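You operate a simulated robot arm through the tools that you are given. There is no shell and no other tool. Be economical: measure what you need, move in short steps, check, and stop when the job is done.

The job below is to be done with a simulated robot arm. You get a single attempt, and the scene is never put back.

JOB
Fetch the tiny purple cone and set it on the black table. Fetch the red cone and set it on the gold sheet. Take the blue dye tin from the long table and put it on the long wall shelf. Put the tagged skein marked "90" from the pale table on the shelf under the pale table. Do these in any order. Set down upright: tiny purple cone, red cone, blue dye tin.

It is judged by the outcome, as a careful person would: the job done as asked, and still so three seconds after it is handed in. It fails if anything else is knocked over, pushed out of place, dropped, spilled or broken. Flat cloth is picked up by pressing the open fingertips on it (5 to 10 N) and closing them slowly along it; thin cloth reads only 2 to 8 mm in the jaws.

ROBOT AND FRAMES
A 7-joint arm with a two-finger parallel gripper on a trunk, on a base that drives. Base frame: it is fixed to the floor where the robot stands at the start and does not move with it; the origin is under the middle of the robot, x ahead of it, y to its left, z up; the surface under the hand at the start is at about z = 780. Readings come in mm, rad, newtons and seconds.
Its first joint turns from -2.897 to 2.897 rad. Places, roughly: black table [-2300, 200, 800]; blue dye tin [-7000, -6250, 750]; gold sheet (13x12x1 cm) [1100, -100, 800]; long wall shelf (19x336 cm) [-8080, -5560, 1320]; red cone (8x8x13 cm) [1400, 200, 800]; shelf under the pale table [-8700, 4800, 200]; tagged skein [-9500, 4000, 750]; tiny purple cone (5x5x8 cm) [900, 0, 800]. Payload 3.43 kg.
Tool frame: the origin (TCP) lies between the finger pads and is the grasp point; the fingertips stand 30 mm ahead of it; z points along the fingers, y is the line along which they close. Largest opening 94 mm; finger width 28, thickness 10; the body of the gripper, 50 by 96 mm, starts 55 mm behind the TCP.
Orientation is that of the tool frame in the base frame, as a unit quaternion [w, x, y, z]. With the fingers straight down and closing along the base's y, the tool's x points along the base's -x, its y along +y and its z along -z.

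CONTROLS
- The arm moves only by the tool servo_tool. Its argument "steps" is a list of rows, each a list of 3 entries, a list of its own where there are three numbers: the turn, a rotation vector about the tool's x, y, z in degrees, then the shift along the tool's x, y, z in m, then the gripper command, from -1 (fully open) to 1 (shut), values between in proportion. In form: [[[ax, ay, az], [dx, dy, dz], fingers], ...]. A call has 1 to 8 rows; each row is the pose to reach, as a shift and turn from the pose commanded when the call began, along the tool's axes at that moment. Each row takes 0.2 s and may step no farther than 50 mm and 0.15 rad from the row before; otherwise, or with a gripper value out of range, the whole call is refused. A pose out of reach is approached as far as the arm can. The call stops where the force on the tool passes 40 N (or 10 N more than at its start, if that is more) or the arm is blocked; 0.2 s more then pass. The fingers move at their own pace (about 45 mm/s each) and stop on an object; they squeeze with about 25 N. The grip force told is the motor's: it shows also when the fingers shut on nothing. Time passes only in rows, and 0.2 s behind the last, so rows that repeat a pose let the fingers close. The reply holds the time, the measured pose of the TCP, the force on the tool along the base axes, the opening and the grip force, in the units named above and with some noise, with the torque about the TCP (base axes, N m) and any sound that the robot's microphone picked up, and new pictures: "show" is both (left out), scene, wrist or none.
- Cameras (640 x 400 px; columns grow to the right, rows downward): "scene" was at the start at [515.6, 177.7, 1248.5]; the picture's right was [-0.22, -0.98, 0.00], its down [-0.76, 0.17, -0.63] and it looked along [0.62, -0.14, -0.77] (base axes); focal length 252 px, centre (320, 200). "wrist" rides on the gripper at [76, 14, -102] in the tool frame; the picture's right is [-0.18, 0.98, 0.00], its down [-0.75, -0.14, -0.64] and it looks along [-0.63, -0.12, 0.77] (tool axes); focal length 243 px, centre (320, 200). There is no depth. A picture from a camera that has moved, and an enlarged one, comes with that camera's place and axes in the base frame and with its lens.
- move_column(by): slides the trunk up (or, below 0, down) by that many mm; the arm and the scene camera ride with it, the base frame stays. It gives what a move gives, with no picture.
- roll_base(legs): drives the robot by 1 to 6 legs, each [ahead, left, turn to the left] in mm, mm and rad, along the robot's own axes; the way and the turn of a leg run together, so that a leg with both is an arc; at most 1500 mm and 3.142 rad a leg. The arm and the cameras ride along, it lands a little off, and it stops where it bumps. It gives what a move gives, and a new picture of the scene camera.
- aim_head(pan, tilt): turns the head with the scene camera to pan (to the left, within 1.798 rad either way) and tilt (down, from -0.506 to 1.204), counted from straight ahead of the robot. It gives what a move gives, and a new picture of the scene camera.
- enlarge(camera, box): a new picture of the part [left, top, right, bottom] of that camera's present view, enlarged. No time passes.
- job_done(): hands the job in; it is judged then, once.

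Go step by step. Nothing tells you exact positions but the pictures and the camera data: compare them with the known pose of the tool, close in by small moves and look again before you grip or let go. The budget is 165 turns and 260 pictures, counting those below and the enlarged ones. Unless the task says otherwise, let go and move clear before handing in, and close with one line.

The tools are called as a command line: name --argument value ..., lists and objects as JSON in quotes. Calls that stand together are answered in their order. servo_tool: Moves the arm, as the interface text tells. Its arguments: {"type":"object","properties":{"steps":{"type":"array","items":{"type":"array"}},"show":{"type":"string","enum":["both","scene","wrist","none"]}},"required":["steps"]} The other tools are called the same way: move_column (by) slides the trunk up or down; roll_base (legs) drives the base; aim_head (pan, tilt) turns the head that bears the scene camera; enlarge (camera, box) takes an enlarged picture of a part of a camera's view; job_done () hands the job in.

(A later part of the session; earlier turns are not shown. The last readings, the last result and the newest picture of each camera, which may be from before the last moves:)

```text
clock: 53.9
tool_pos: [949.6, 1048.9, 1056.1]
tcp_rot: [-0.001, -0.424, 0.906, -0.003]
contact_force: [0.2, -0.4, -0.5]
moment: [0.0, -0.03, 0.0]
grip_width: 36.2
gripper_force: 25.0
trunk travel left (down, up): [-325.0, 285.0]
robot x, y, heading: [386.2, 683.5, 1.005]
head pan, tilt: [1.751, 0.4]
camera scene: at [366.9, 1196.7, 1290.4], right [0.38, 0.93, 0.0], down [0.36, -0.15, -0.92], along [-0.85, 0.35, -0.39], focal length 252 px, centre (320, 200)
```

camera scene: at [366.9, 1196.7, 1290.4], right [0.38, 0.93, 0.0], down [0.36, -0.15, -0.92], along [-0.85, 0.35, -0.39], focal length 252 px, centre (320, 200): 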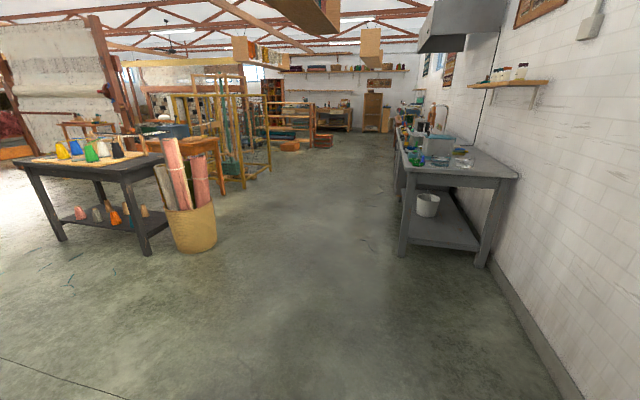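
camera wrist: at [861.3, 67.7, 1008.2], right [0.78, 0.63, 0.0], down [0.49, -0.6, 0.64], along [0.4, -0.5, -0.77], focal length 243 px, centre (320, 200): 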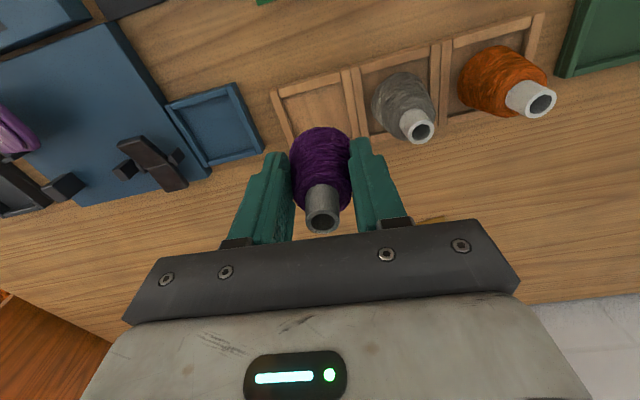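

I see the black table with coloured cones on a board on top. Zooming.

enlarge --camera "scene" --box '[0, 110, 240, 260]'

```text
2.67 times, centred on (120, 185) of scene
camera zoom: at [366.9, 1196.7, 1290.4], right [0.38, 0.93, 0.0], down [0.36, -0.15, -0.92], along [-0.85, 0.35, -0.39], focal length 671 px, centre (853, 240)
```

zoom: 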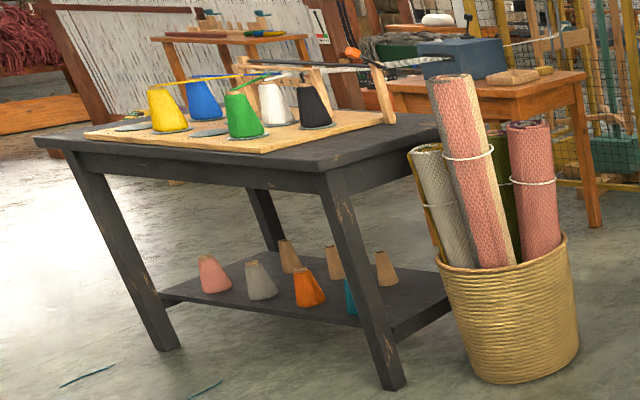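

Turning left to face that way, then driving toward the black table and stopping well short.

roll_base --legs '[[0, 0, 1.565], [500, 0, 0], [0, 1200, 0]]'

aim_head --pan 0.2 --tilt 0.5

```text
clock: 66.3
tool_pos: [-1048.6, 518.4, 1055.7]
tcp_rot: [-0.001, 0.936, -0.351, 0.003]
contact_force: [0.2, -0.4, 0.2]
moment: [-0.01, 0.01, 0.03]
grip_width: 36.1
gripper_force: 25.1
trunk travel left (down, up): [-325.0, 285.0]
robot x, y, heading: [-698.5, -56.2, 2.555]
head pan, tilt: [1.751, 0.4]
camera scene: at [-1211.0, -61.2, 1290.4], right [-0.92, 0.39, 0.0], down [0.15, 0.36, -0.92], along [-0.36, -0.85, -0.39], focal length 252 px, centre (320, 200)
```

scene: 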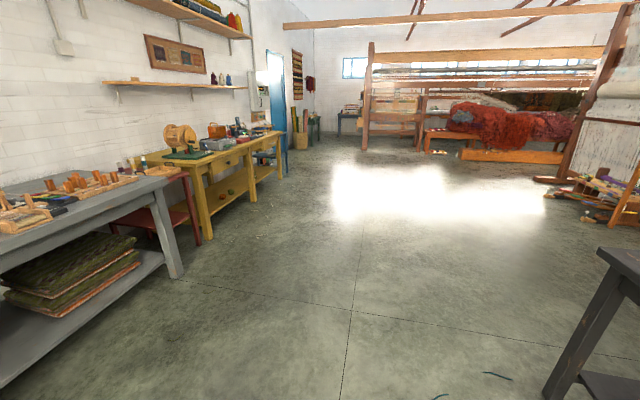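

```text
clock: 68.0
tool_pos: [-1048.1, 518.7, 1055.1]
tcp_rot: [0.0, 0.936, -0.351, 0.003]
contact_force: [0.0, 0.6, -0.4]
moment: [0.02, 0.04, -0.02]
grip_width: 35.8
gripper_force: 24.8
trunk travel left (down, up): [-325.0, 285.0]
robot x, y, heading: [-698.4, -56.6, 2.558]
head pan, tilt: [0.201, 0.499]
camera scene: at [-1258.9, 57.9, 1281.2], right [0.37, 0.93, 0.0], down [0.44, -0.18, -0.88], along [-0.81, 0.33, -0.48], focal length 252 px, centre (320, 200)
```

scene: 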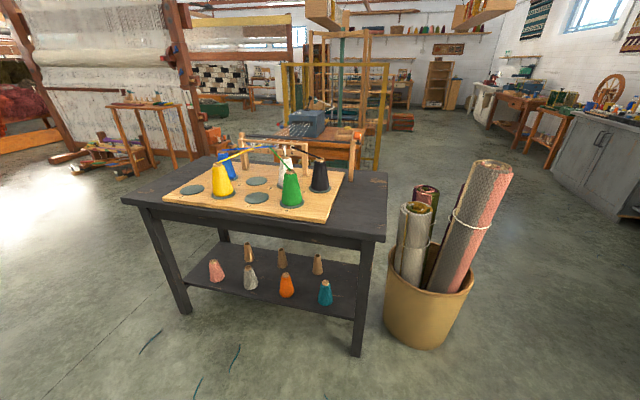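

The right-hand part of the black table top is free: spot ≈ (-1974,487). First bring the hand in front of me, then drive left and ahead.

servo_tool --steps '[[[0, 0, 0], [0.005, 0.035, 0], 1], [[0, 0, 0], [0.01, 0.07, 0], 1], [[0, 0, 0], [0.015, 0.11, 0], 1], [[0, 0, 0], [0.02, 0.15, 0], 1], [[0, 0, 0], [0.025, 0.19, 0], 1], [[0, 0, 0], [0.03, 0.23, 0], 1], [[0, 0, 0], [0.035, 0.265, 0], 1], [[0, 0, 0], [0.038, 0.283, 0], 1]]' --show "none"

roll_base --legs '[[0, 250, 0.01], [450, 0, 0]]'

```text
clock: 69.8
tool_pos: [-1206.7, 279.0, 1053.6]
tcp_rot: [0.0, 0.936, -0.351, 0.004]
contact_force: [0.0, -0.5, -0.5]
moment: [-0.03, 0.04, -0.01]
grip_width: 35.9
gripper_force: 24.5
trunk travel left (down, up): [-325.0, 285.0]
robot x, y, heading: [-701.4, -55.3, 2.558]
head pan, tilt: [0.201, 0.499]
```

```text
clock: 73.9
tool_pos: [-1727.2, 303.8, 1053.8]
tcp_rot: [-0.001, 0.939, -0.344, 0.003]
contact_force: [-0.3, 0.0, -0.4]
moment: [-0.01, -0.03, 0.01]
grip_width: 35.7
gripper_force: 25.1
trunk travel left (down, up): [-325.0, 285.0]
robot x, y, heading: [-1214.3, -24.3, 2.577]
head pan, tilt: [0.201, 0.499]
camera scene: at [-1775.6, 82.4, 1281.2], right [0.36, 0.93, 0.0], down [0.45, -0.17, -0.88], along [-0.82, 0.32, -0.48], focal length 252 px, centre (320, 200)
```

scene: 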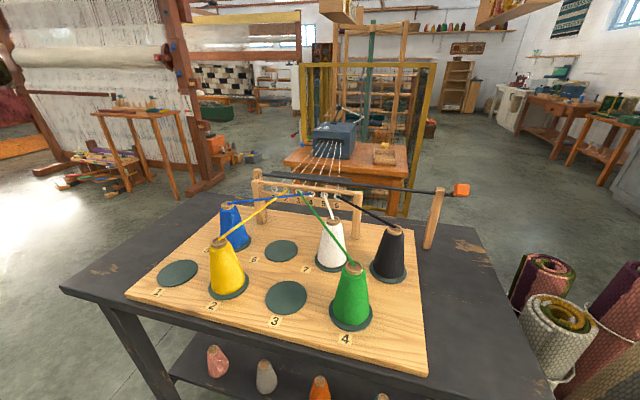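

Free spot right of the board ≈ (-2000,538). Driving 250 closer.

roll_base --legs '[[250, 0, 0]]'

aim_head --pan -0.35 --tilt 0.8

```text
clock: 75.7
tool_pos: [-1940.3, 438.8, 1053.7]
tcp_rot: [-0.001, 0.939, -0.343, 0.003]
contact_force: [-0.4, 0.0, -1.6]
moment: [-0.02, 0.0, 0.0]
grip_width: 35.6
gripper_force: 25.1
trunk travel left (down, up): [-325.0, 285.0]
robot x, y, heading: [-1425.0, 109.9, 2.572]
head pan, tilt: [0.201, 0.499]
camera scene: at [-1987.5, 217.5, 1281.2], right [0.36, 0.93, 0.0], down [0.45, -0.17, -0.88], along [-0.82, 0.32, -0.48], focal length 252 px, centre (320, 200)
```

scene: 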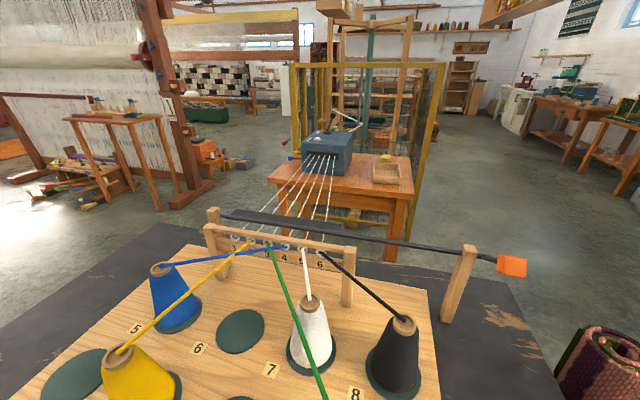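

```text
clock: 76.7
tool_pos: [-1940.2, 439.2, 1053.7]
tcp_rot: [-0.002, 0.939, -0.343, 0.004]
contact_force: [-0.8, -0.1, -0.7]
moment: [-0.01, 0.01, -0.01]
grip_width: 35.6
gripper_force: 25.2
trunk travel left (down, up): [-325.0, 285.0]
robot x, y, heading: [-1423.8, 108.7, 2.569]
head pan, tilt: [-0.351, 0.799]
camera scene: at [-1951.6, 248.9, 1255.2], right [0.79, 0.61, 0.0], down [0.43, -0.57, -0.7], along [-0.42, 0.55, -0.72], focal length 252 px, centre (320, 200)
```

scene: 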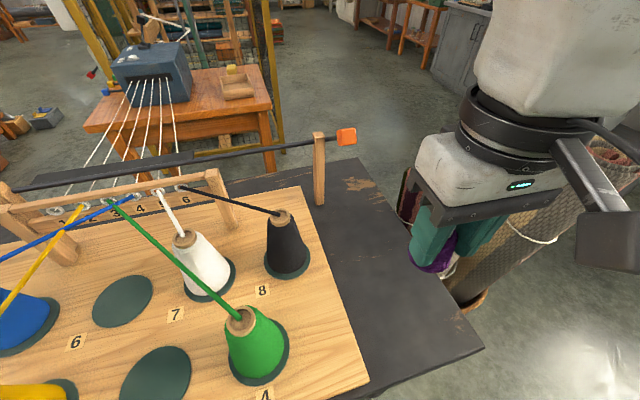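

Moving over the free spot and lowering partway.

servo_tool --steps '[[[0, 0, 0], [-0.03, -0.008, 0], 1], [[0, 0, 0], [-0.06, -0.016, 0], 1], [[0, 0, 0], [-0.079, -0.022, 0.02], 1], [[0, 0, 0], [-0.079, -0.022, 0.05], 1], [[0, 0, 0], [-0.079, -0.022, 0.085], 1], [[0, 0, 0], [-0.079, -0.022, 0.12], 1], [[0, 0, 0], [-0.079, -0.022, 0.15], 1]]'

```text
clock: 78.3
tool_pos: [-1985.1, 506.4, 904.3]
tcp_rot: [-0.001, 0.939, -0.344, 0.003]
contact_force: [-0.4, 0.6, -0.2]
moment: [0.02, 0.04, 0.0]
grip_width: 35.5
gripper_force: 24.6
trunk travel left (down, up): [-325.0, 285.0]
robot x, y, heading: [-1424.3, 115.0, 2.568]
head pan, tilt: [-0.351, 0.799]
camera scene: at [-1951.5, 248.9, 1255.3], right [0.8, 0.61, 0.0], down [0.43, -0.57, -0.7], along [-0.42, 0.55, -0.72], focal length 252 px, centre (320, 200)
camera wrist: at [-1935.9, 446.5, 1006.2], right [-0.77, -0.63, 0.0], down [-0.49, 0.59, 0.64], along [-0.4, 0.5, -0.77], focal length 243 px, centre (320, 200)
```

scene: 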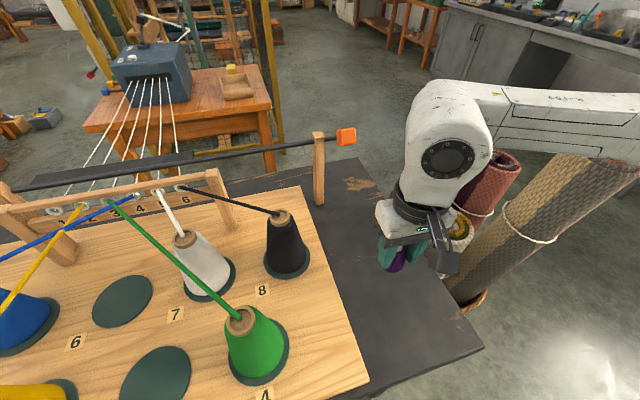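
wrist: 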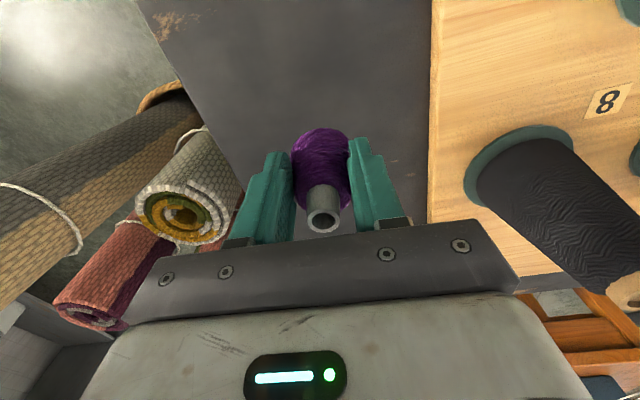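

Clear around. Lowering in small steps to contact.

servo_tool --steps '[[[0, 0, 0], [0, 0, 0.015], 1], [[0, 0, 0], [0, 0, 0.028], 1], [[0, 0, 0], [0, 0, 0.034], 1], [[0, 0, 0], [0, 0, 0.038], 1], [[0, 0, 0], [0, 0, 0.041], 1]]'

```text
clock: 79.5
tool_pos: [-1983.9, 507.1, 862.3]
tcp_rot: [0.0, 0.939, -0.344, 0.003]
contact_force: [0.8, 0.5, 0.5]
moment: [0.01, 0.01, 0.0]
grip_width: 35.7
gripper_force: 24.8
trunk travel left (down, up): [-325.0, 285.0]
robot x, y, heading: [-1424.4, 110.0, 2.573]
head pan, tilt: [-0.351, 0.799]
camera scene: at [-1951.5, 249.0, 1255.2], right [0.8, 0.61, 0.0], down [0.43, -0.57, -0.7], along [-0.42, 0.55, -0.72], focal length 252 px, centre (320, 200)
camera wrist: at [-1936.2, 447.1, 965.0], right [-0.78, -0.63, 0.0], down [-0.49, 0.59, 0.64], along [-0.4, 0.5, -0.77], focal length 243 px, centre (320, 200)
```

scene: 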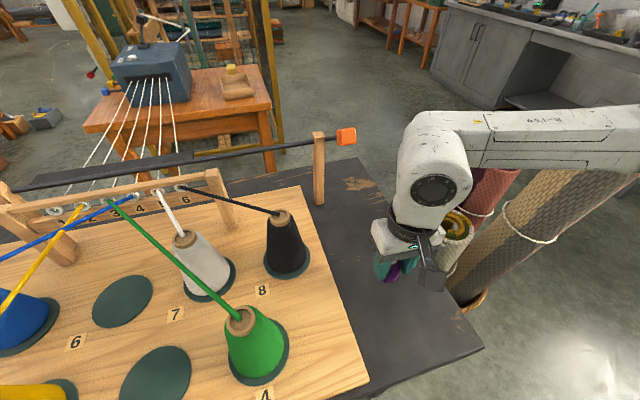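
wrist: 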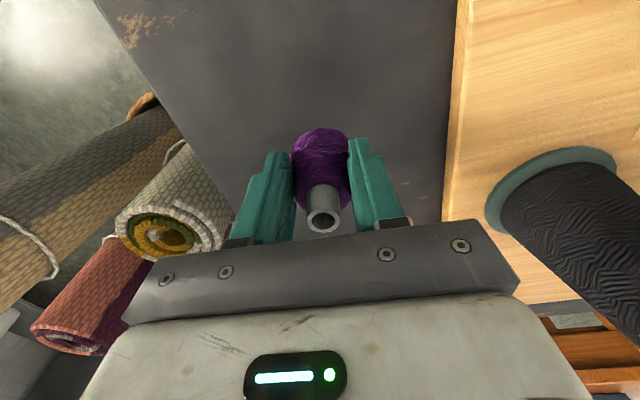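

Shifting 20 mm away from the rolls for margin and continuing down in small steps.

servo_tool --steps '[[[0, 0, 0], [0, 0.02, 0], 1], [[0, 0, 0], [0, 0.02, 0.003], 1], [[0, 0, 0], [0, 0.02, 0.006], 1], [[0, 0, 0], [0, 0.02, 0.009], 1]]' --show "none"

servo_tool --steps '[[[0, 0, 0], [0, 0, 0.002], 1], [[0, 0, 0], [0, 0, 0.004], 1]]' --show "wrist"

```text
clock: 80.5
tool_pos: [-1996.5, 491.3, 854.2]
tcp_rot: [0.0, 0.939, -0.343, 0.003]
contact_force: [-0.9, 0.5, -0.9]
moment: [0.01, 0.0, -0.02]
grip_width: 35.7
gripper_force: 25.0
trunk travel left (down, up): [-325.0, 285.0]
robot x, y, heading: [-1424.3, 110.5, 2.571]
head pan, tilt: [-0.351, 0.799]
```

```text
clock: 81.1
tool_pos: [-1997.2, 491.1, 849.9]
tcp_rot: [0.0, 0.939, -0.343, 0.003]
contact_force: [0.3, 0.2, 0.6]
moment: [-0.03, 0.01, 0.0]
grip_width: 35.5
gripper_force: 24.7
trunk travel left (down, up): [-325.0, 285.0]
robot x, y, heading: [-1424.7, 112.0, 2.573]
head pan, tilt: [-0.351, 0.799]
camera wrist: at [-1948.8, 431.5, 952.1], right [-0.77, -0.63, 0.0], down [-0.49, 0.59, 0.64], along [-0.4, 0.5, -0.77], focal length 243 px, centre (320, 200)
```

wrist: 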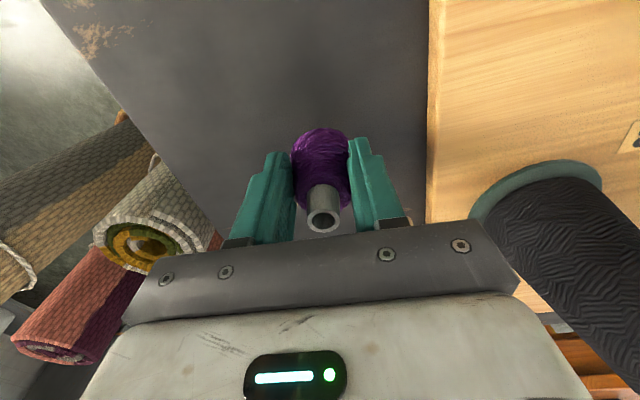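

servo_tool --steps '[[[0, 0, 0], [0, 0, 0.003], 1], [[0, 0, 0], [0, 0, 0.006], 1], [[0, 0, 0], [0, 0, 0.008], 1]]' --show "none"

servo_tool --steps '[[[0, 0, 0], [0, 0, 0.002], 1], [[0, 0, 0], [0, 0, 0.004], 1]]' --show "none"

```text
clock: 81.9
tool_pos: [-1996.4, 490.8, 841.7]
tcp_rot: [0.0, 0.939, -0.343, 0.003]
contact_force: [0.1, 0.5, 0.0]
moment: [0.06, -0.01, -0.01]
grip_width: 35.6
gripper_force: 24.9
trunk travel left (down, up): [-325.0, 285.0]
robot x, y, heading: [-1424.8, 107.7, 2.575]
head pan, tilt: [-0.351, 0.799]
```

```text
clock: 82.5
tool_pos: [-1996.8, 492.1, 838.1]
tcp_rot: [-0.001, 0.939, -0.343, 0.003]
contact_force: [-0.5, 0.5, 0.0]
moment: [0.0, 0.01, -0.02]
grip_width: 35.4
gripper_force: 25.0
trunk travel left (down, up): [-325.0, 285.0]
robot x, y, heading: [-1426.0, 113.2, 2.572]
head pan, tilt: [-0.351, 0.799]
```

servo_tool --steps '[[[0, 0, 0], [0, 0, 0.002], 1], [[0, 0, 0], [0, 0, 0.004], 1], [[0, 0, 0], [0, 0, 0.005], 1]]' --show "none"

servo_tool --steps '[[[0, 0, 0], [0, 0, 0.002], 1], [[0, 0, 0], [0, 0, 0.004], 1]]' --show "both"

```text
clock: 83.3
tool_pos: [-1997.2, 490.8, 833.2]
tcp_rot: [0.0, 0.939, -0.344, 0.002]
contact_force: [1.1, 1.4, 28.8]
moment: [0.27, 0.21, -0.03]
grip_width: 36.5
gripper_force: 25.6
trunk travel left (down, up): [-325.0, 285.0]
robot x, y, heading: [-1422.7, 115.6, 2.574]
head pan, tilt: [-0.351, 0.799]
```

```text
clock: 83.9
tool_pos: [-1997.1, 491.0, 829.0]
tcp_rot: [-0.001, 0.939, -0.343, 0.001]
contact_force: [1.3, 2.9, 29.7]
moment: [0.3, 0.12, -0.04]
grip_width: 37.8
gripper_force: 24.8
trunk travel left (down, up): [-325.0, 285.0]
robot x, y, heading: [-1428.4, 109.7, 2.57]
head pan, tilt: [-0.351, 0.799]
camera scene: at [-1950.9, 248.6, 1255.6], right [0.8, 0.61, 0.0], down [0.43, -0.57, -0.7], along [-0.42, 0.55, -0.72], focal length 252 px, centre (320, 200)
camera wrist: at [-1948.7, 431.2, 931.4], right [-0.78, -0.63, 0.0], down [-0.49, 0.59, 0.64], along [-0.4, 0.5, -0.77], focal length 243 px, centre (320, 200)
```

scene: 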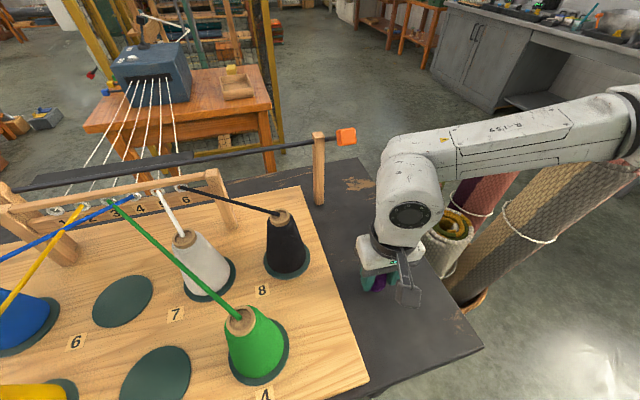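
wrist: 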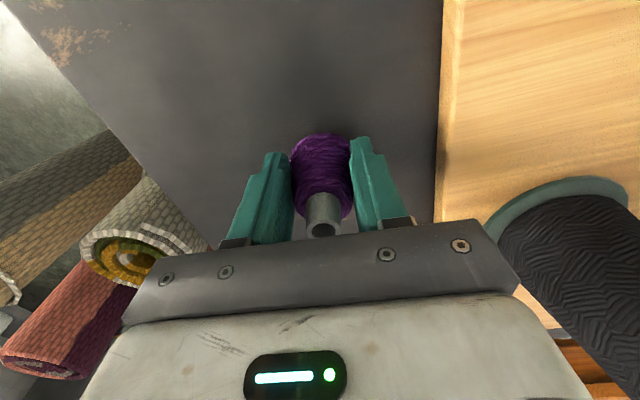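

Contact reached. Opening slowly and rising straight up.

servo_tool --steps '[[[0, 0, 0], [0, 0, -0.002], 0.6], [[0, 0, 0], [0, 0, -0.002], 0.2], [[0, 0, 0], [0, 0, -0.002], -0.3], [[0, 0, 0], [0, 0, -0.002], -0.6], [[0, 0, 0], [0, 0, -0.03], -0.6], [[0, 0, 0], [0, 0, -0.07], -0.6], [[0, 0, 0], [0, 0, -0.11], -0.6], [[0, 0, 0], [0, 0, -0.15], -0.6]]'

```text
clock: 85.7
tool_pos: [-1997.3, 490.5, 978.6]
tcp_rot: [0.0, 0.939, -0.343, 0.004]
contact_force: [0.5, -0.3, 0.3]
moment: [0.0, 0.01, -0.02]
grip_width: 75.3
gripper_force: 0.0
trunk travel left (down, up): [-325.0, 285.0]
robot x, y, heading: [-1423.7, 107.9, 2.577]
head pan, tilt: [-0.351, 0.799]
camera scene: at [-1951.6, 249.0, 1255.1], right [0.8, 0.61, 0.0], down [0.43, -0.57, -0.7], along [-0.42, 0.55, -0.72], focal length 252 px, centre (320, 200)
camera wrist: at [-1949.1, 431.6, 1080.3], right [-0.78, -0.63, 0.0], down [-0.49, 0.6, 0.64], along [-0.4, 0.5, -0.77], focal length 243 px, centre (320, 200)
```

scene: 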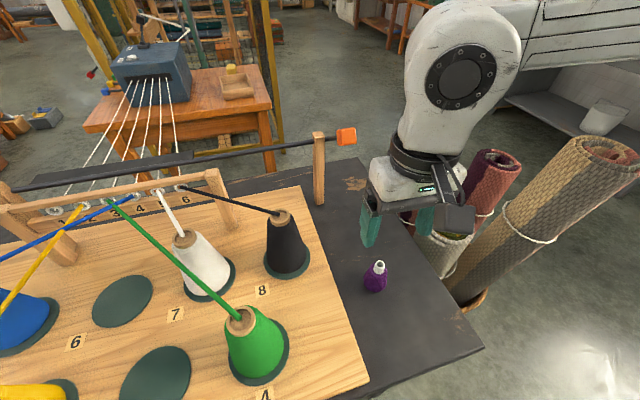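
wrist: 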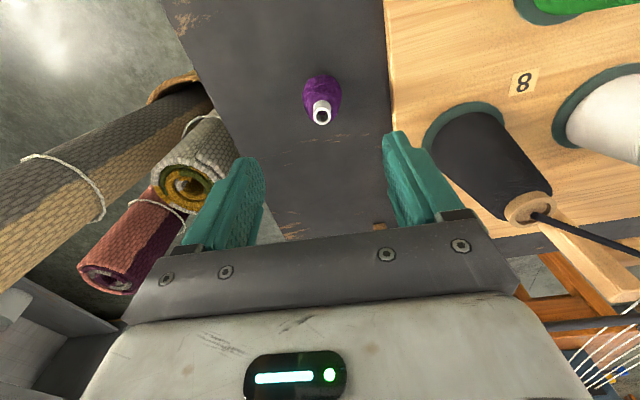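

The purple cone stands on the black table. I raise the hand, back off and turn toward the far end of the hall.

servo_tool --steps '[[[0, 0, 0], [0.02, 0, -0.04], -0.6], [[0, 0, 0], [0.04, 0, -0.08], -0.6], [[0, 0, 0], [0.08, 0, -0.1], -0.6], [[0, 0, 0], [0.12, 0, -0.12], -0.6], [[0, 0, 0], [0.16, 0, -0.13], -0.6]]' --show "none"

roll_base --legs '[[-600, 0, 0], [0, 0, 1.57]]'

aim_head --pan 0.35 --tilt 0.3

aim_head --pan -0.6 --tilt 0.3

```text
clock: 86.9
tool_pos: [-1875.9, 389.5, 1110.4]
tcp_rot: [-0.001, 0.939, -0.344, 0.004]
contact_force: [0.3, 0.3, 0.6]
moment: [-0.02, -0.01, 0.0]
grip_width: 75.2
gripper_force: 0.1
trunk travel left (down, up): [-325.0, 285.0]
robot x, y, heading: [-1419.0, 111.4, 2.574]
head pan, tilt: [-0.351, 0.799]
```

```text
clock: 94.1
tool_pos: [-1205.0, -657.2, 1108.5]
tcp_rot: [-0.003, 0.911, 0.413, 0.002]
contact_force: [-0.2, 0.4, 0.3]
moment: [-0.03, -0.02, 0.0]
grip_width: 75.3
gripper_force: 0.0
trunk travel left (down, up): [-325.0, 285.0]
robot x, y, heading: [-921.2, -214.4, -2.158]
head pan, tilt: [-0.351, 0.799]
camera scene: at [-1069.0, -735.2, 1255.2], right [-0.59, 0.81, 0.0], down [0.58, 0.43, -0.7], along [-0.56, -0.41, -0.72], focal length 252 px, centre (320, 200)
```

scene: 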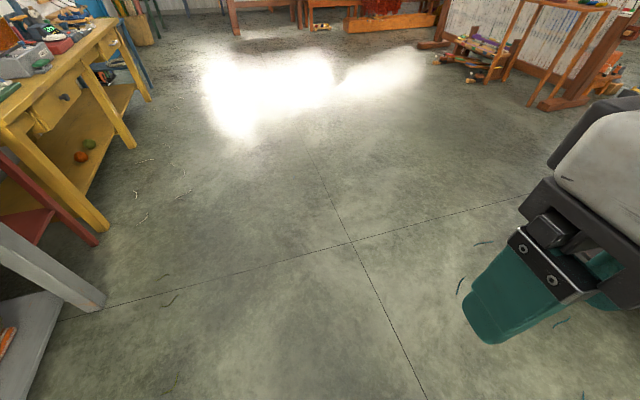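

```text
clock: 95.1
tool_pos: [-1206.2, -657.4, 1109.7]
tcp_rot: [-0.003, 0.91, 0.414, 0.002]
contact_force: [0.2, 0.7, -0.3]
moment: [-0.01, 0.02, -0.02]
grip_width: 75.2
gripper_force: 0.1
trunk travel left (down, up): [-325.0, 285.0]
robot x, y, heading: [-922.4, -205.6, -2.155]
head pan, tilt: [0.351, 0.3]
camera scene: at [-1025.8, -778.2, 1299.5], right [-0.97, 0.23, 0.0], down [0.07, 0.29, -0.96], along [-0.22, -0.93, -0.3], focal length 252 px, centre (320, 200)
```

scene: 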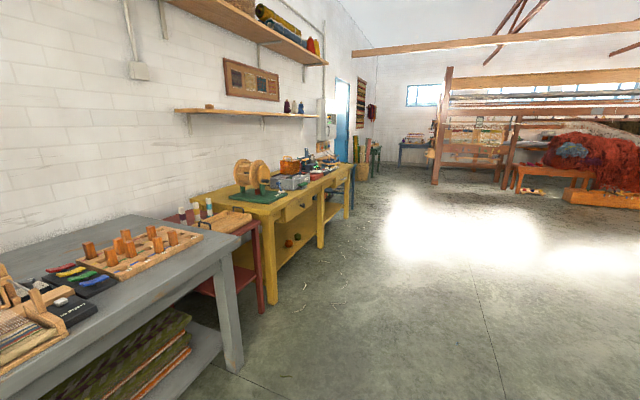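

```text
clock: 96.4
tool_pos: [-1206.2, -657.8, 1109.1]
tcp_rot: [-0.003, 0.911, 0.413, 0.001]
contact_force: [0.3, -0.4, 0.7]
moment: [0.0, -0.04, -0.05]
grip_width: 75.4
gripper_force: 0.1
trunk travel left (down, up): [-325.0, 285.0]
robot x, y, heading: [-922.3, -211.7, -2.156]
head pan, tilt: [-0.6, 0.3]
camera scene: at [-1090.6, -722.5, 1299.6], right [-0.38, 0.93, 0.0], down [0.27, 0.11, -0.96], along [-0.89, -0.36, -0.3], focal length 252 px, centre (320, 200)
```

scene: 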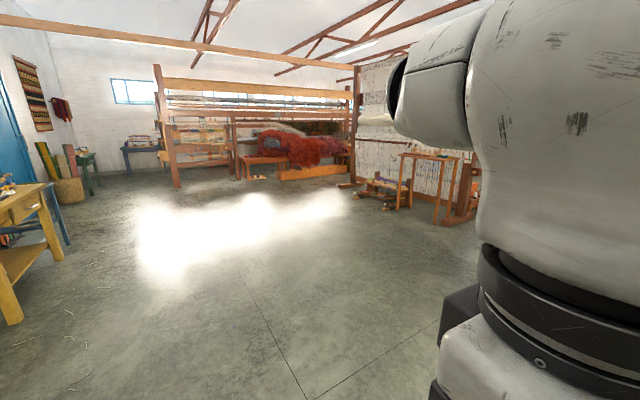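

Open aisle ahead along the wall side. I drive 3 legs along it and look again.

roll_base --legs '[[1500, 0, 0], [1500, 0, 0], [1500, 0, 0]]'

aim_head --pan -0.2 --tilt 0.25

```text
clock: 117.9
tool_pos: [-3756.9, -4388.0, 1109.3]
tcp_rot: [-0.002, 0.914, 0.406, 0.002]
contact_force: [0.9, -0.5, -0.2]
moment: [-0.01, 0.01, 0.0]
grip_width: 75.1
gripper_force: 0.0
trunk travel left (down, up): [-325.0, 285.0]
robot x, y, heading: [-3462.3, -3947.0, -2.176]
head pan, tilt: [-0.6, 0.3]
camera scene: at [-3643.2, -4455.2, 1299.6], right [-0.36, 0.93, 0.0], down [0.28, 0.11, -0.96], along [-0.89, -0.34, -0.3], focal length 252 px, centre (320, 200)
```

scene: 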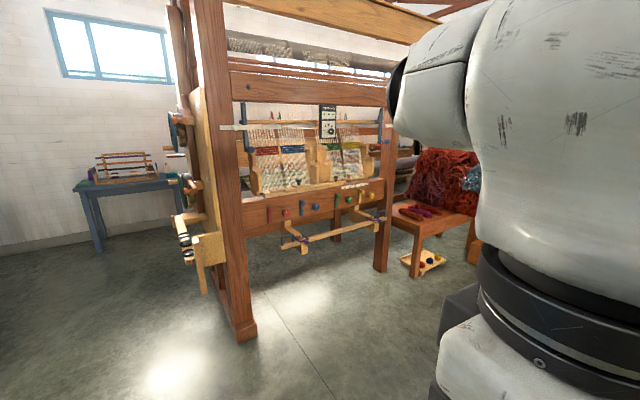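

```text
clock: 118.8
tool_pos: [-3757.9, -4387.1, 1109.4]
tcp_rot: [-0.003, 0.914, 0.405, 0.001]
contact_force: [-0.1, 0.7, 0.0]
moment: [0.03, 0.01, -0.01]
grip_width: 75.2
gripper_force: 0.2
trunk travel left (down, up): [-325.0, 285.0]
robot x, y, heading: [-3465.8, -3946.0, -2.176]
head pan, tilt: [-0.201, 0.25]
camera scene: at [-3623.3, -4486.4, 1304.3], right [-0.69, 0.72, 0.0], down [0.18, 0.17, -0.97], along [-0.7, -0.67, -0.25], focal length 252 px, centre (320, 200)
```

scene: 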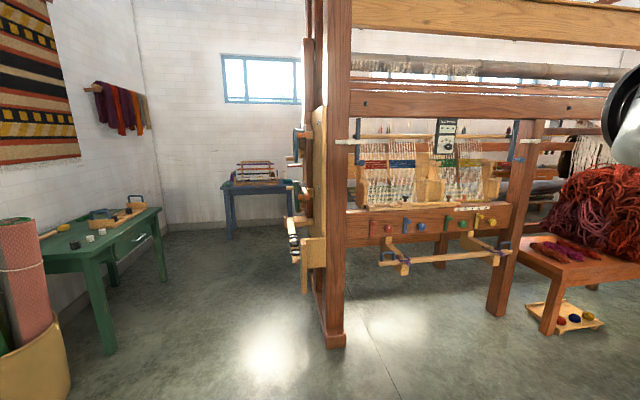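

The loom blocks the direct way; the tin should be behind it along the far wall. I drive through the gap on the left of the loom and look right.

roll_base --legs '[[0, 480, 0.035], [1300, 0, 0], [1300, 0, 0]]'

aim_head --pan -1.3 --tilt 0.3

```text
clock: 133.9
tool_pos: [-4748.2, -6840.6, 1109.2]
tcp_rot: [-0.002, 0.908, 0.418, 0.001]
contact_force: [-0.2, -0.6, 0.1]
moment: [0.02, 0.05, 0.0]
grip_width: 75.3
gripper_force: 0.1
trunk travel left (down, up): [-325.0, 285.0]
robot x, y, heading: [-4468.7, -6390.4, -2.147]
head pan, tilt: [-0.201, 0.25]
camera scene: at [-4611.2, -6935.2, 1304.3], right [-0.71, 0.7, 0.0], down [0.17, 0.18, -0.97], along [-0.68, -0.69, -0.25], focal length 252 px, centre (320, 200)
```

scene: 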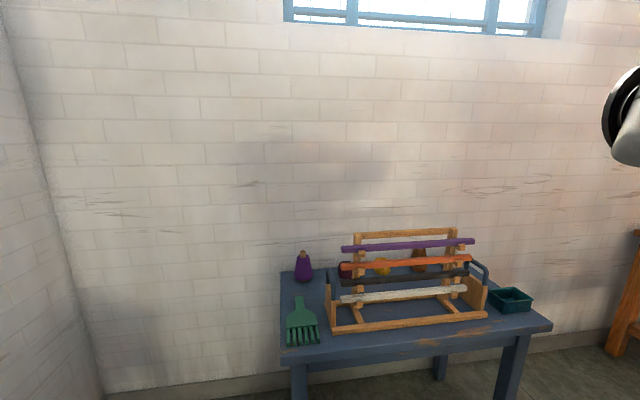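

```text
clock: 135.2
tool_pos: [-4747.9, -6841.7, 1109.2]
tcp_rot: [-0.002, 0.908, 0.418, 0.002]
contact_force: [-0.2, 0.5, 0.5]
moment: [0.03, 0.0, 0.01]
grip_width: 75.2
gripper_force: 0.1
trunk travel left (down, up): [-325.0, 285.0]
robot x, y, heading: [-4465.7, -6391.7, -2.151]
head pan, tilt: [-1.3, 0.3]
camera scene: at [-4634.8, -6840.6, 1299.6], right [0.3, 0.95, 0.0], down [0.28, -0.09, -0.96], along [-0.91, 0.29, -0.3], focal length 252 px, centre (320, 200)
```

scene: 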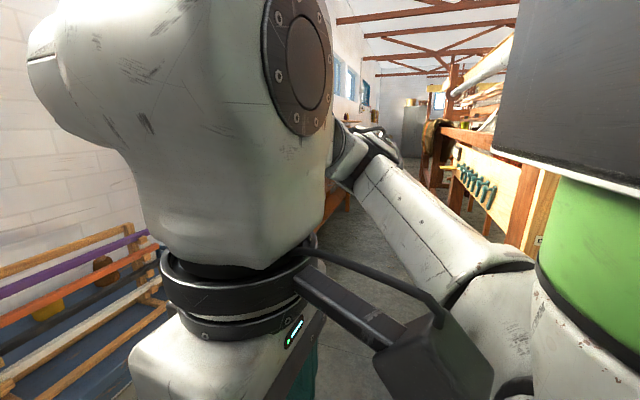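

The tin should lie along the wall aisle behind the loom. I raise the trunk so the arm clears the blue table, go ahead, and turn right into the aisle.

move_column --by 200

roll_base --legs '[[500, 0, 0], [0, 0, -1.57]]'

aim_head --pan 0.3 --tilt 0.35

```text
clock: 137.4
tool_pos: [-4748.6, -6839.6, 1309.1]
tcp_rot: [-0.002, 0.908, 0.418, 0.002]
contact_force: [-0.1, 0.5, 0.0]
moment: [0.0, 0.02, 0.04]
grip_width: 74.8
gripper_force: 0.1
trunk travel left (down, up): [-525.0, 85.0]
robot x, y, heading: [-4467.6, -6392.4, -2.149]
head pan, tilt: [-1.3, 0.3]
```

```text
clock: 144.1
tool_pos: [-5189.5, -6525.3, 1310.4]
tcp_rot: [0.0, 0.938, -0.345, 0.003]
contact_force: [-0.9, -1.1, 0.1]
moment: [0.01, 0.0, -0.03]
grip_width: 75.1
gripper_force: 0.1
trunk travel left (down, up): [-525.0, 85.0]
robot x, y, heading: [-4740.8, -6805.3, 2.57]
head pan, tilt: [-1.3, 0.3]
camera scene: at [-5188.8, -6641.4, 1499.6], right [0.95, -0.3, 0.0], down [-0.09, -0.28, -0.96], along [0.29, 0.91, -0.3], focal length 252 px, centre (320, 200)
```

scene: 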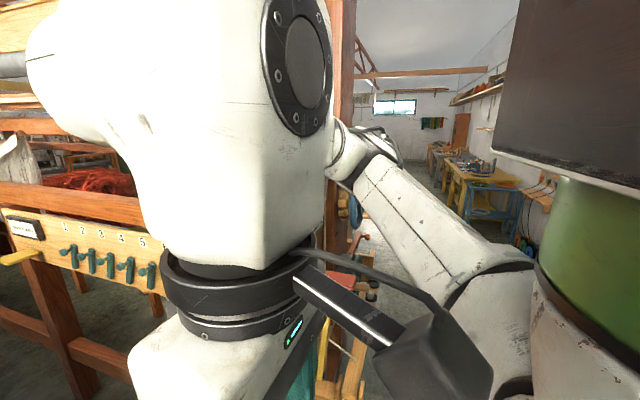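

```text
clock: 145.8
tool_pos: [-5188.7, -6526.1, 1309.5]
tcp_rot: [-0.001, 0.938, -0.346, 0.003]
contact_force: [-0.8, -0.7, 0.5]
moment: [0.01, -0.01, 0.01]
grip_width: 75.0
gripper_force: 0.1
trunk travel left (down, up): [-525.0, 85.0]
robot x, y, heading: [-4737.1, -6807.6, 2.57]
head pan, tilt: [0.3, 0.351]
camera scene: at [-5306.4, -6705.3, 1494.9], right [0.27, 0.96, 0.0], down [0.33, -0.09, -0.94], along [-0.9, 0.25, -0.34], focal length 252 px, centre (320, 200)
```

scene: 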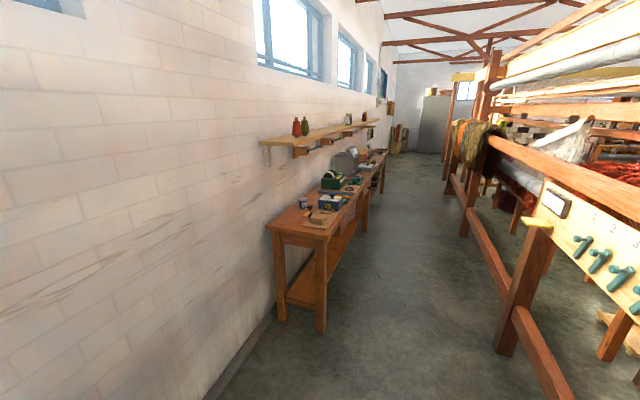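

There's the long table and the long wall shelf above it. Zooming in.

enlarge --camera "scene" --box '[250, 90, 410, 240]'

```text
2.67 times, centred on (330, 165) of scene
camera zoom: at [-5306.4, -6705.3, 1494.9], right [0.27, 0.96, 0.0], down [0.33, -0.09, -0.94], along [-0.9, 0.25, -0.34], focal length 671 px, centre (293, 293)
```

zoom: 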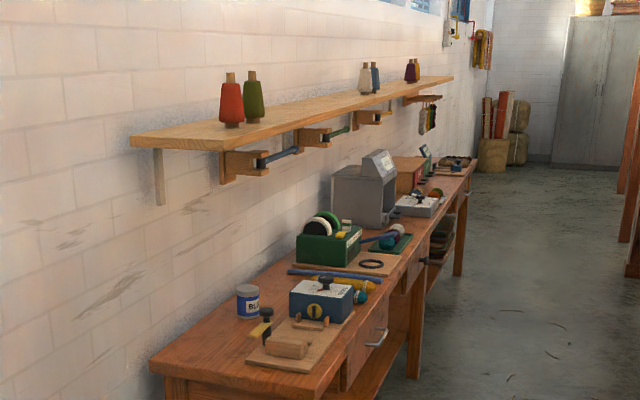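

Blue tin ("BLU") is on the table near the wall, under the shelf. I retract the hand a bit, drive along the aisle to it and turn to face the wall.

servo_tool --steps '[[[0, 0, 0], [0.04, 0, 0], -0.6], [[0, 0, 0], [0.08, 0, 0], -0.6], [[0, 0, 0], [0.12, 0, 0], -0.6], [[0, 0, 0], [0.16, 0, 0], -0.6]]' --show "none"

roll_base --legs '[[1100, -80, 0], [1050, 0, 0]]'

aim_head --pan 1.2 --tilt 0.6

```text
clock: 146.3
tool_pos: [-5157.3, -6559.1, 1311.4]
tcp_rot: [0.005, 0.932, -0.363, -0.004]
contact_force: [-6.0, -1.0, 0.6]
moment: [0.15, -0.62, -0.55]
grip_width: 75.3
gripper_force: 0.1
out of reach, approached as far as the arm can: row 2
trunk travel left (down, up): [-525.0, 85.0]
robot x, y, heading: [-4736.1, -6807.0, 2.567]
head pan, tilt: [0.3, 0.351]
stopped in row 2: the force on the tool passed its limit at 148 N (the readings are from after the stop); the commanded pose is now the measured one
```

```text
clock: 157.0
tool_pos: [-6922.8, -5319.9, 1312.1]
tcp_rot: [0.005, 0.932, -0.363, -0.004]
contact_force: [-29.5, -3.8, 0.1]
moment: [0.4, -3.39, -2.57]
grip_width: 75.3
gripper_force: 0.1
trunk travel left (down, up): [-525.0, 85.0]
robot x, y, heading: [-6506.5, -5562.3, 2.572]
head pan, tilt: [0.3, 0.351]
camera scene: at [-7072.6, -5465.8, 1494.9], right [0.27, 0.96, 0.0], down [0.33, -0.09, -0.94], along [-0.9, 0.25, -0.34], focal length 252 px, centre (320, 200)
```

scene: 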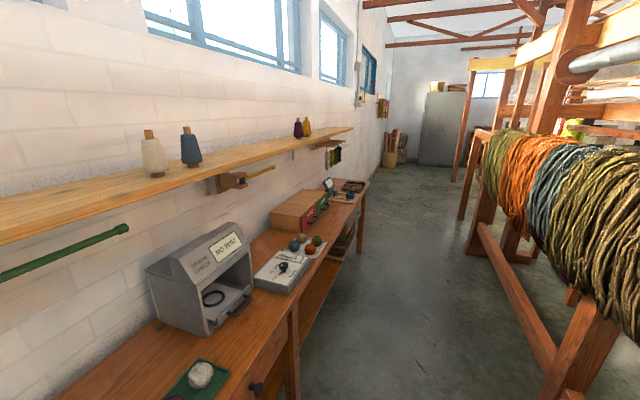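

```text
clock: 158.2
tool_pos: [-6923.7, -5319.6, 1312.2]
tcp_rot: [0.004, 0.932, -0.363, -0.003]
contact_force: [-7.8, -2.1, -0.8]
moment: [0.17, -0.86, -0.69]
grip_width: 75.1
gripper_force: 0.0
trunk travel left (down, up): [-525.0, 85.0]
robot x, y, heading: [-6506.0, -5566.4, 2.574]
head pan, tilt: [1.201, 0.6]
camera scene: at [-7054.7, -5542.7, 1472.1], right [-0.59, 0.81, 0.0], down [0.46, 0.33, -0.83], along [-0.67, -0.48, -0.56], focal length 252 px, centre (320, 200)
```

scene: 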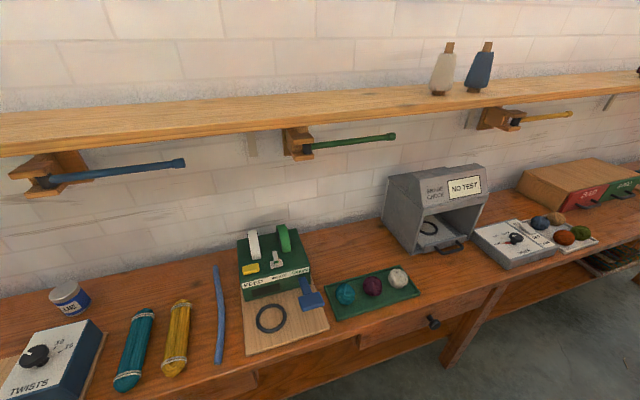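

The hand was touching the robot's own body; I move it forward again, then turn left to face the wall at the tin.

servo_tool --steps '[[[0, 0, 0], [-0.03, 0, 0], -1], [[0, 0, 0], [-0.07, 0, 0], -1], [[0, 0, 0], [-0.07, 0, 0], -1]]' --show "none"

roll_base --legs '[[0, 0, 1.57], [100, 0, 0]]'

aim_head --pan 0.0 --tilt 0.8

```text
clock: 159.0
tool_pos: [-6975.0, -5271.8, 1312.4]
tcp_rot: [0.006, 0.932, -0.362, -0.003]
contact_force: [0.0, 0.5, 0.7]
moment: [-0.01, -0.02, -0.01]
grip_width: 94.0
gripper_force: 0.2
trunk travel left (down, up): [-525.0, 85.0]
robot x, y, heading: [-6503.7, -5570.0, 2.571]
head pan, tilt: [1.201, 0.6]
```

```text
clock: 164.0
tool_pos: [-6854.0, -6120.0, 1313.0]
tcp_rot: [0.006, 0.916, 0.402, 0.001]
contact_force: [-0.2, -0.8, -0.3]
moment: [-0.02, 0.02, 0.01]
grip_width: 94.2
gripper_force: 0.1
trunk travel left (down, up): [-525.0, 85.0]
robot x, y, heading: [-6561.6, -5648.3, -2.141]
head pan, tilt: [1.201, 0.6]
camera scene: at [-6584.5, -6199.8, 1472.1], right [-0.81, -0.59, 0.0], down [-0.33, 0.46, -0.83], along [0.48, -0.67, -0.56], focal length 252 px, centre (320, 200)
```

scene: 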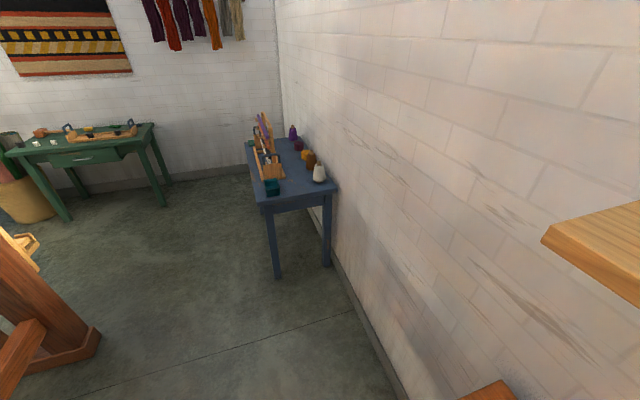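

```text
clock: 165.4
tool_pos: [-6854.2, -6120.5, 1313.4]
tcp_rot: [0.006, 0.916, 0.402, 0.002]
contact_force: [0.1, 0.0, 0.1]
moment: [-0.03, -0.01, -0.01]
grip_width: 93.8
gripper_force: 0.1
trunk travel left (down, up): [-525.0, 85.0]
robot x, y, heading: [-6557.7, -5648.4, -2.145]
head pan, tilt: [0.0, 0.799]
camera scene: at [-6680.1, -6196.1, 1455.2], right [-0.84, 0.54, 0.0], down [0.39, 0.6, -0.7], along [-0.38, -0.59, -0.72], focal length 252 px, centre (320, 200)
```

scene: 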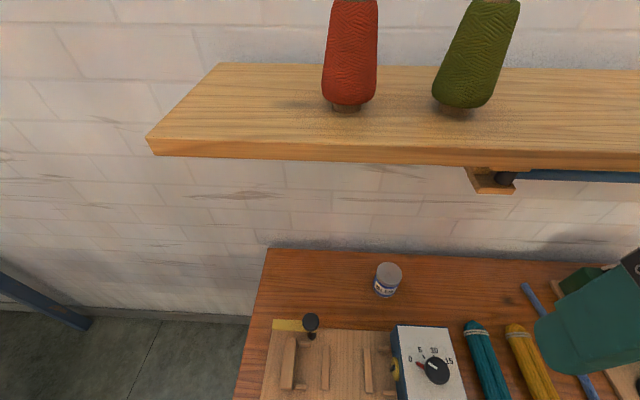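

enlarge --camera "scene" --box '[230, 220, 490, 400]'

```text
2.22 times, centred on (360, 310) of scene
camera zoom: at [-6680.1, -6196.1, 1455.2], right [-0.84, 0.54, 0.0], down [0.39, 0.6, -0.7], along [-0.38, -0.59, -0.72], focal length 559 px, centre (231, -44)
```

zoom: 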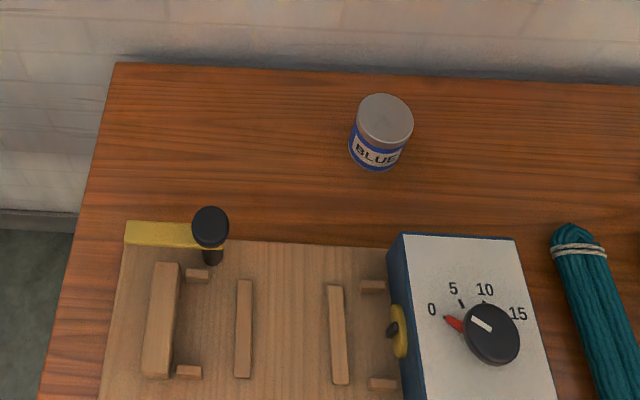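

Tin ~70 mm wide, centred about 110 mm from the wall at ≈(-7020,-6375), under the shelf. I lower the trunk again, square the hand to the wall, and drop it to ~z 960.

move_column --by -200

servo_tool --steps '[[[0, 0, -5], [0, 0, 0.03], -1], [[0, 0, -10], [0, 0, 0.07], -1], [[0, 0, -10], [0, 0, 0.11], -1], [[0, 0, -10], [0, 0, 0.15], -1]]'

```text
clock: 167.5
tool_pos: [-6853.4, -6120.7, 1111.9]
tcp_rot: [0.006, 0.916, 0.402, 0.001]
contact_force: [0.0, 0.0, -0.3]
moment: [-0.02, 0.02, 0.0]
grip_width: 93.7
gripper_force: 0.1
trunk travel left (down, up): [-325.0, 285.0]
robot x, y, heading: [-6559.2, -5654.2, -2.141]
head pan, tilt: [0.0, 0.799]
```

```text
clock: 168.5
tool_pos: [-6851.4, -6122.3, 961.9]
tcp_rot: [0.006, 0.877, 0.48, 0.0]
contact_force: [-0.3, -0.5, 0.5]
moment: [0.0, 0.01, -0.05]
grip_width: 93.9
gripper_force: 0.1
trunk travel left (down, up): [-325.0, 285.0]
robot x, y, heading: [-6560.2, -5651.7, -2.15]
head pan, tilt: [0.0, 0.799]
camera scene: at [-6680.1, -6196.1, 1255.3], right [-0.84, 0.54, 0.0], down [0.39, 0.6, -0.7], along [-0.38, -0.59, -0.72], focal length 252 px, centre (320, 200)
camera wrist: at [-6799.2, -6064.7, 1063.4], right [0.73, -0.68, 0.01], down [-0.53, -0.55, 0.64], along [-0.43, -0.48, -0.76], focal length 243 px, centre (320, 200)
```

scene: 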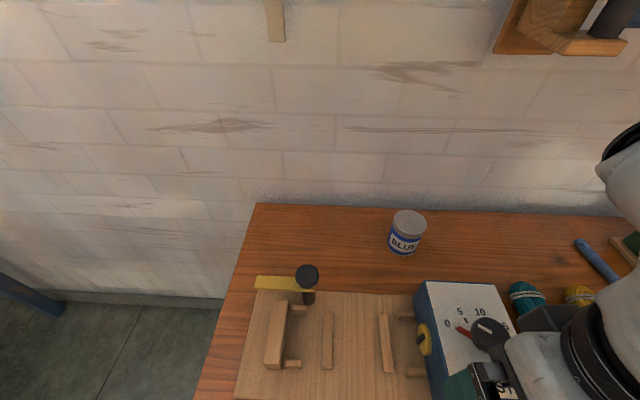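
wrist: 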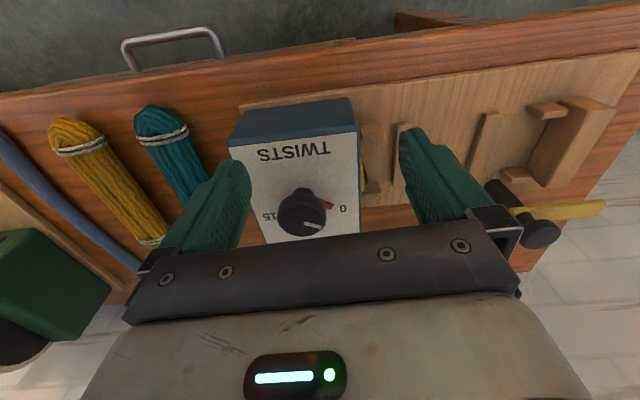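

I go forward 150 mm, tilting the hand 15° toward the wall, and look with the wrist camera.

servo_tool --steps '[[[0, -5, 0], [-0.03, 0, -0.03], -1], [[0, -10, 0], [-0.07, 0.002, -0.04], -1], [[0, -15, 0], [-0.11, 0.004, -0.04], -1], [[0, -15, 0], [-0.15, 0.005, -0.04], -1], [[0, -15, 0], [-0.15, 0.005, -0.04], -1]]'

```text
clock: 169.7
tool_pos: [-6929.8, -6252.8, 1002.9]
tcp_rot: [0.069, 0.869, 0.476, -0.114]
contact_force: [-0.1, -0.6, 0.5]
moment: [-0.01, 0.0, 0.0]
grip_width: 93.8
gripper_force: 0.0
trunk travel left (down, up): [-325.0, 285.0]
robot x, y, heading: [-6559.6, -5649.7, -2.141]
head pan, tilt: [0.0, 0.799]
camera scene: at [-6680.2, -6196.0, 1255.2], right [-0.84, 0.54, 0.0], down [0.39, 0.6, -0.7], along [-0.38, -0.59, -0.72], focal length 252 px, centre (320, 200)
camera wrist: at [-6864.3, -6174.3, 1082.4], right [0.73, -0.68, 0.06], down [-0.43, -0.39, 0.82], along [-0.53, -0.62, -0.57], focal length 243 px, centre (320, 200)
```

scene: 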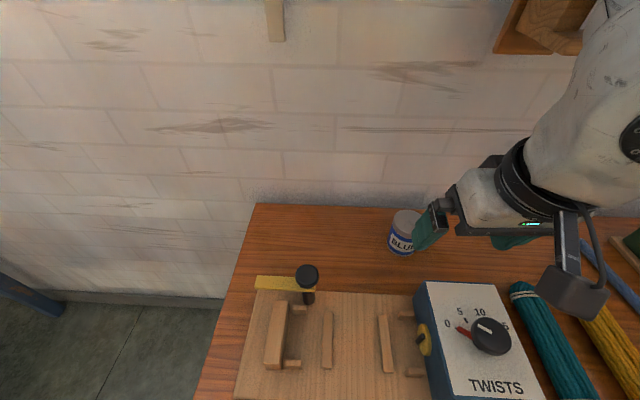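
wrist: 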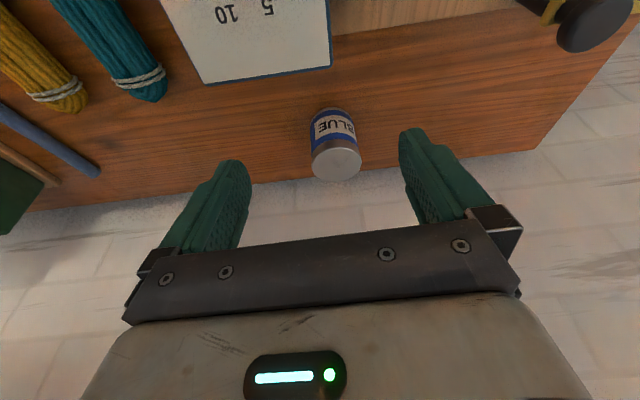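

Triangulated: tin axis ≈(-7003,-6381), lid at z≈855, table ≈775. Moving above it.

servo_tool --steps '[[[0, 0, 0], [-0.032, 0.002, 0.024], -1], [[0, 0, 0], [-0.064, 0.004, 0.048], -1], [[0, 0, 0], [-0.096, 0.006, 0.072], -1], [[0, 0, 0], [-0.1265, 0.0075, 0.096], -1], [[0, 0, 0], [-0.1265, 0.0075, 0.096], -1]]'

```text
clock: 170.9
tool_pos: [-6989.6, -6374.2, 947.7]
tcp_rot: [0.07, 0.865, 0.483, -0.115]
contact_force: [0.1, -0.5, 0.1]
moment: [0.02, 0.01, 0.01]
grip_width: 94.3
gripper_force: 0.0
trunk travel left (down, up): [-325.0, 285.0]
robot x, y, heading: [-6559.3, -5647.4, -2.14]
head pan, tilt: [0.0, 0.799]
camera scene: at [-6674.5, -6190.9, 1257.1], right [-0.84, 0.54, 0.0], down [0.39, 0.6, -0.7], along [-0.38, -0.59, -0.71], focal length 252 px, centre (320, 200)
camera wrist: at [-6926.0, -6294.8, 1025.9], right [0.75, -0.66, 0.06], down [-0.42, -0.4, 0.82], along [-0.52, -0.63, -0.57], focal length 243 px, centre (320, 200)
```

scene: 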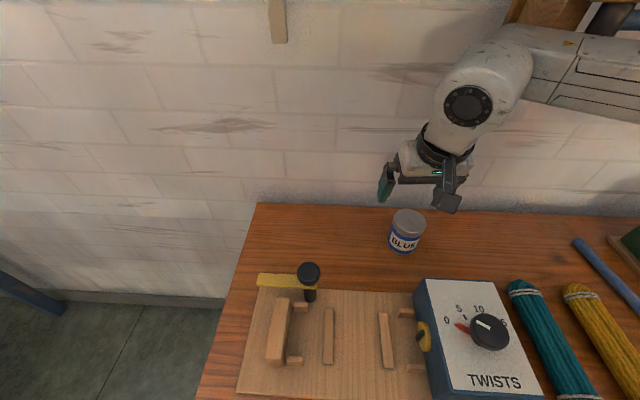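
wrist: 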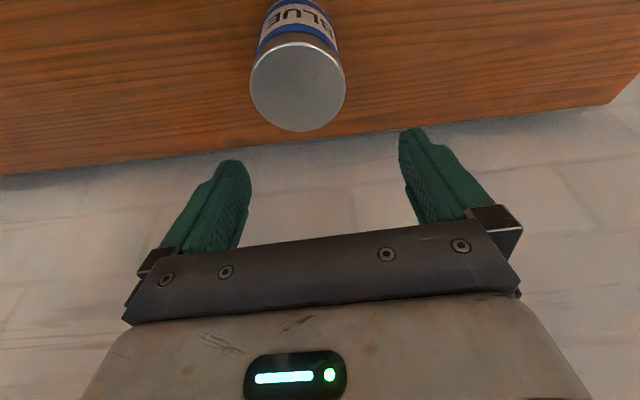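

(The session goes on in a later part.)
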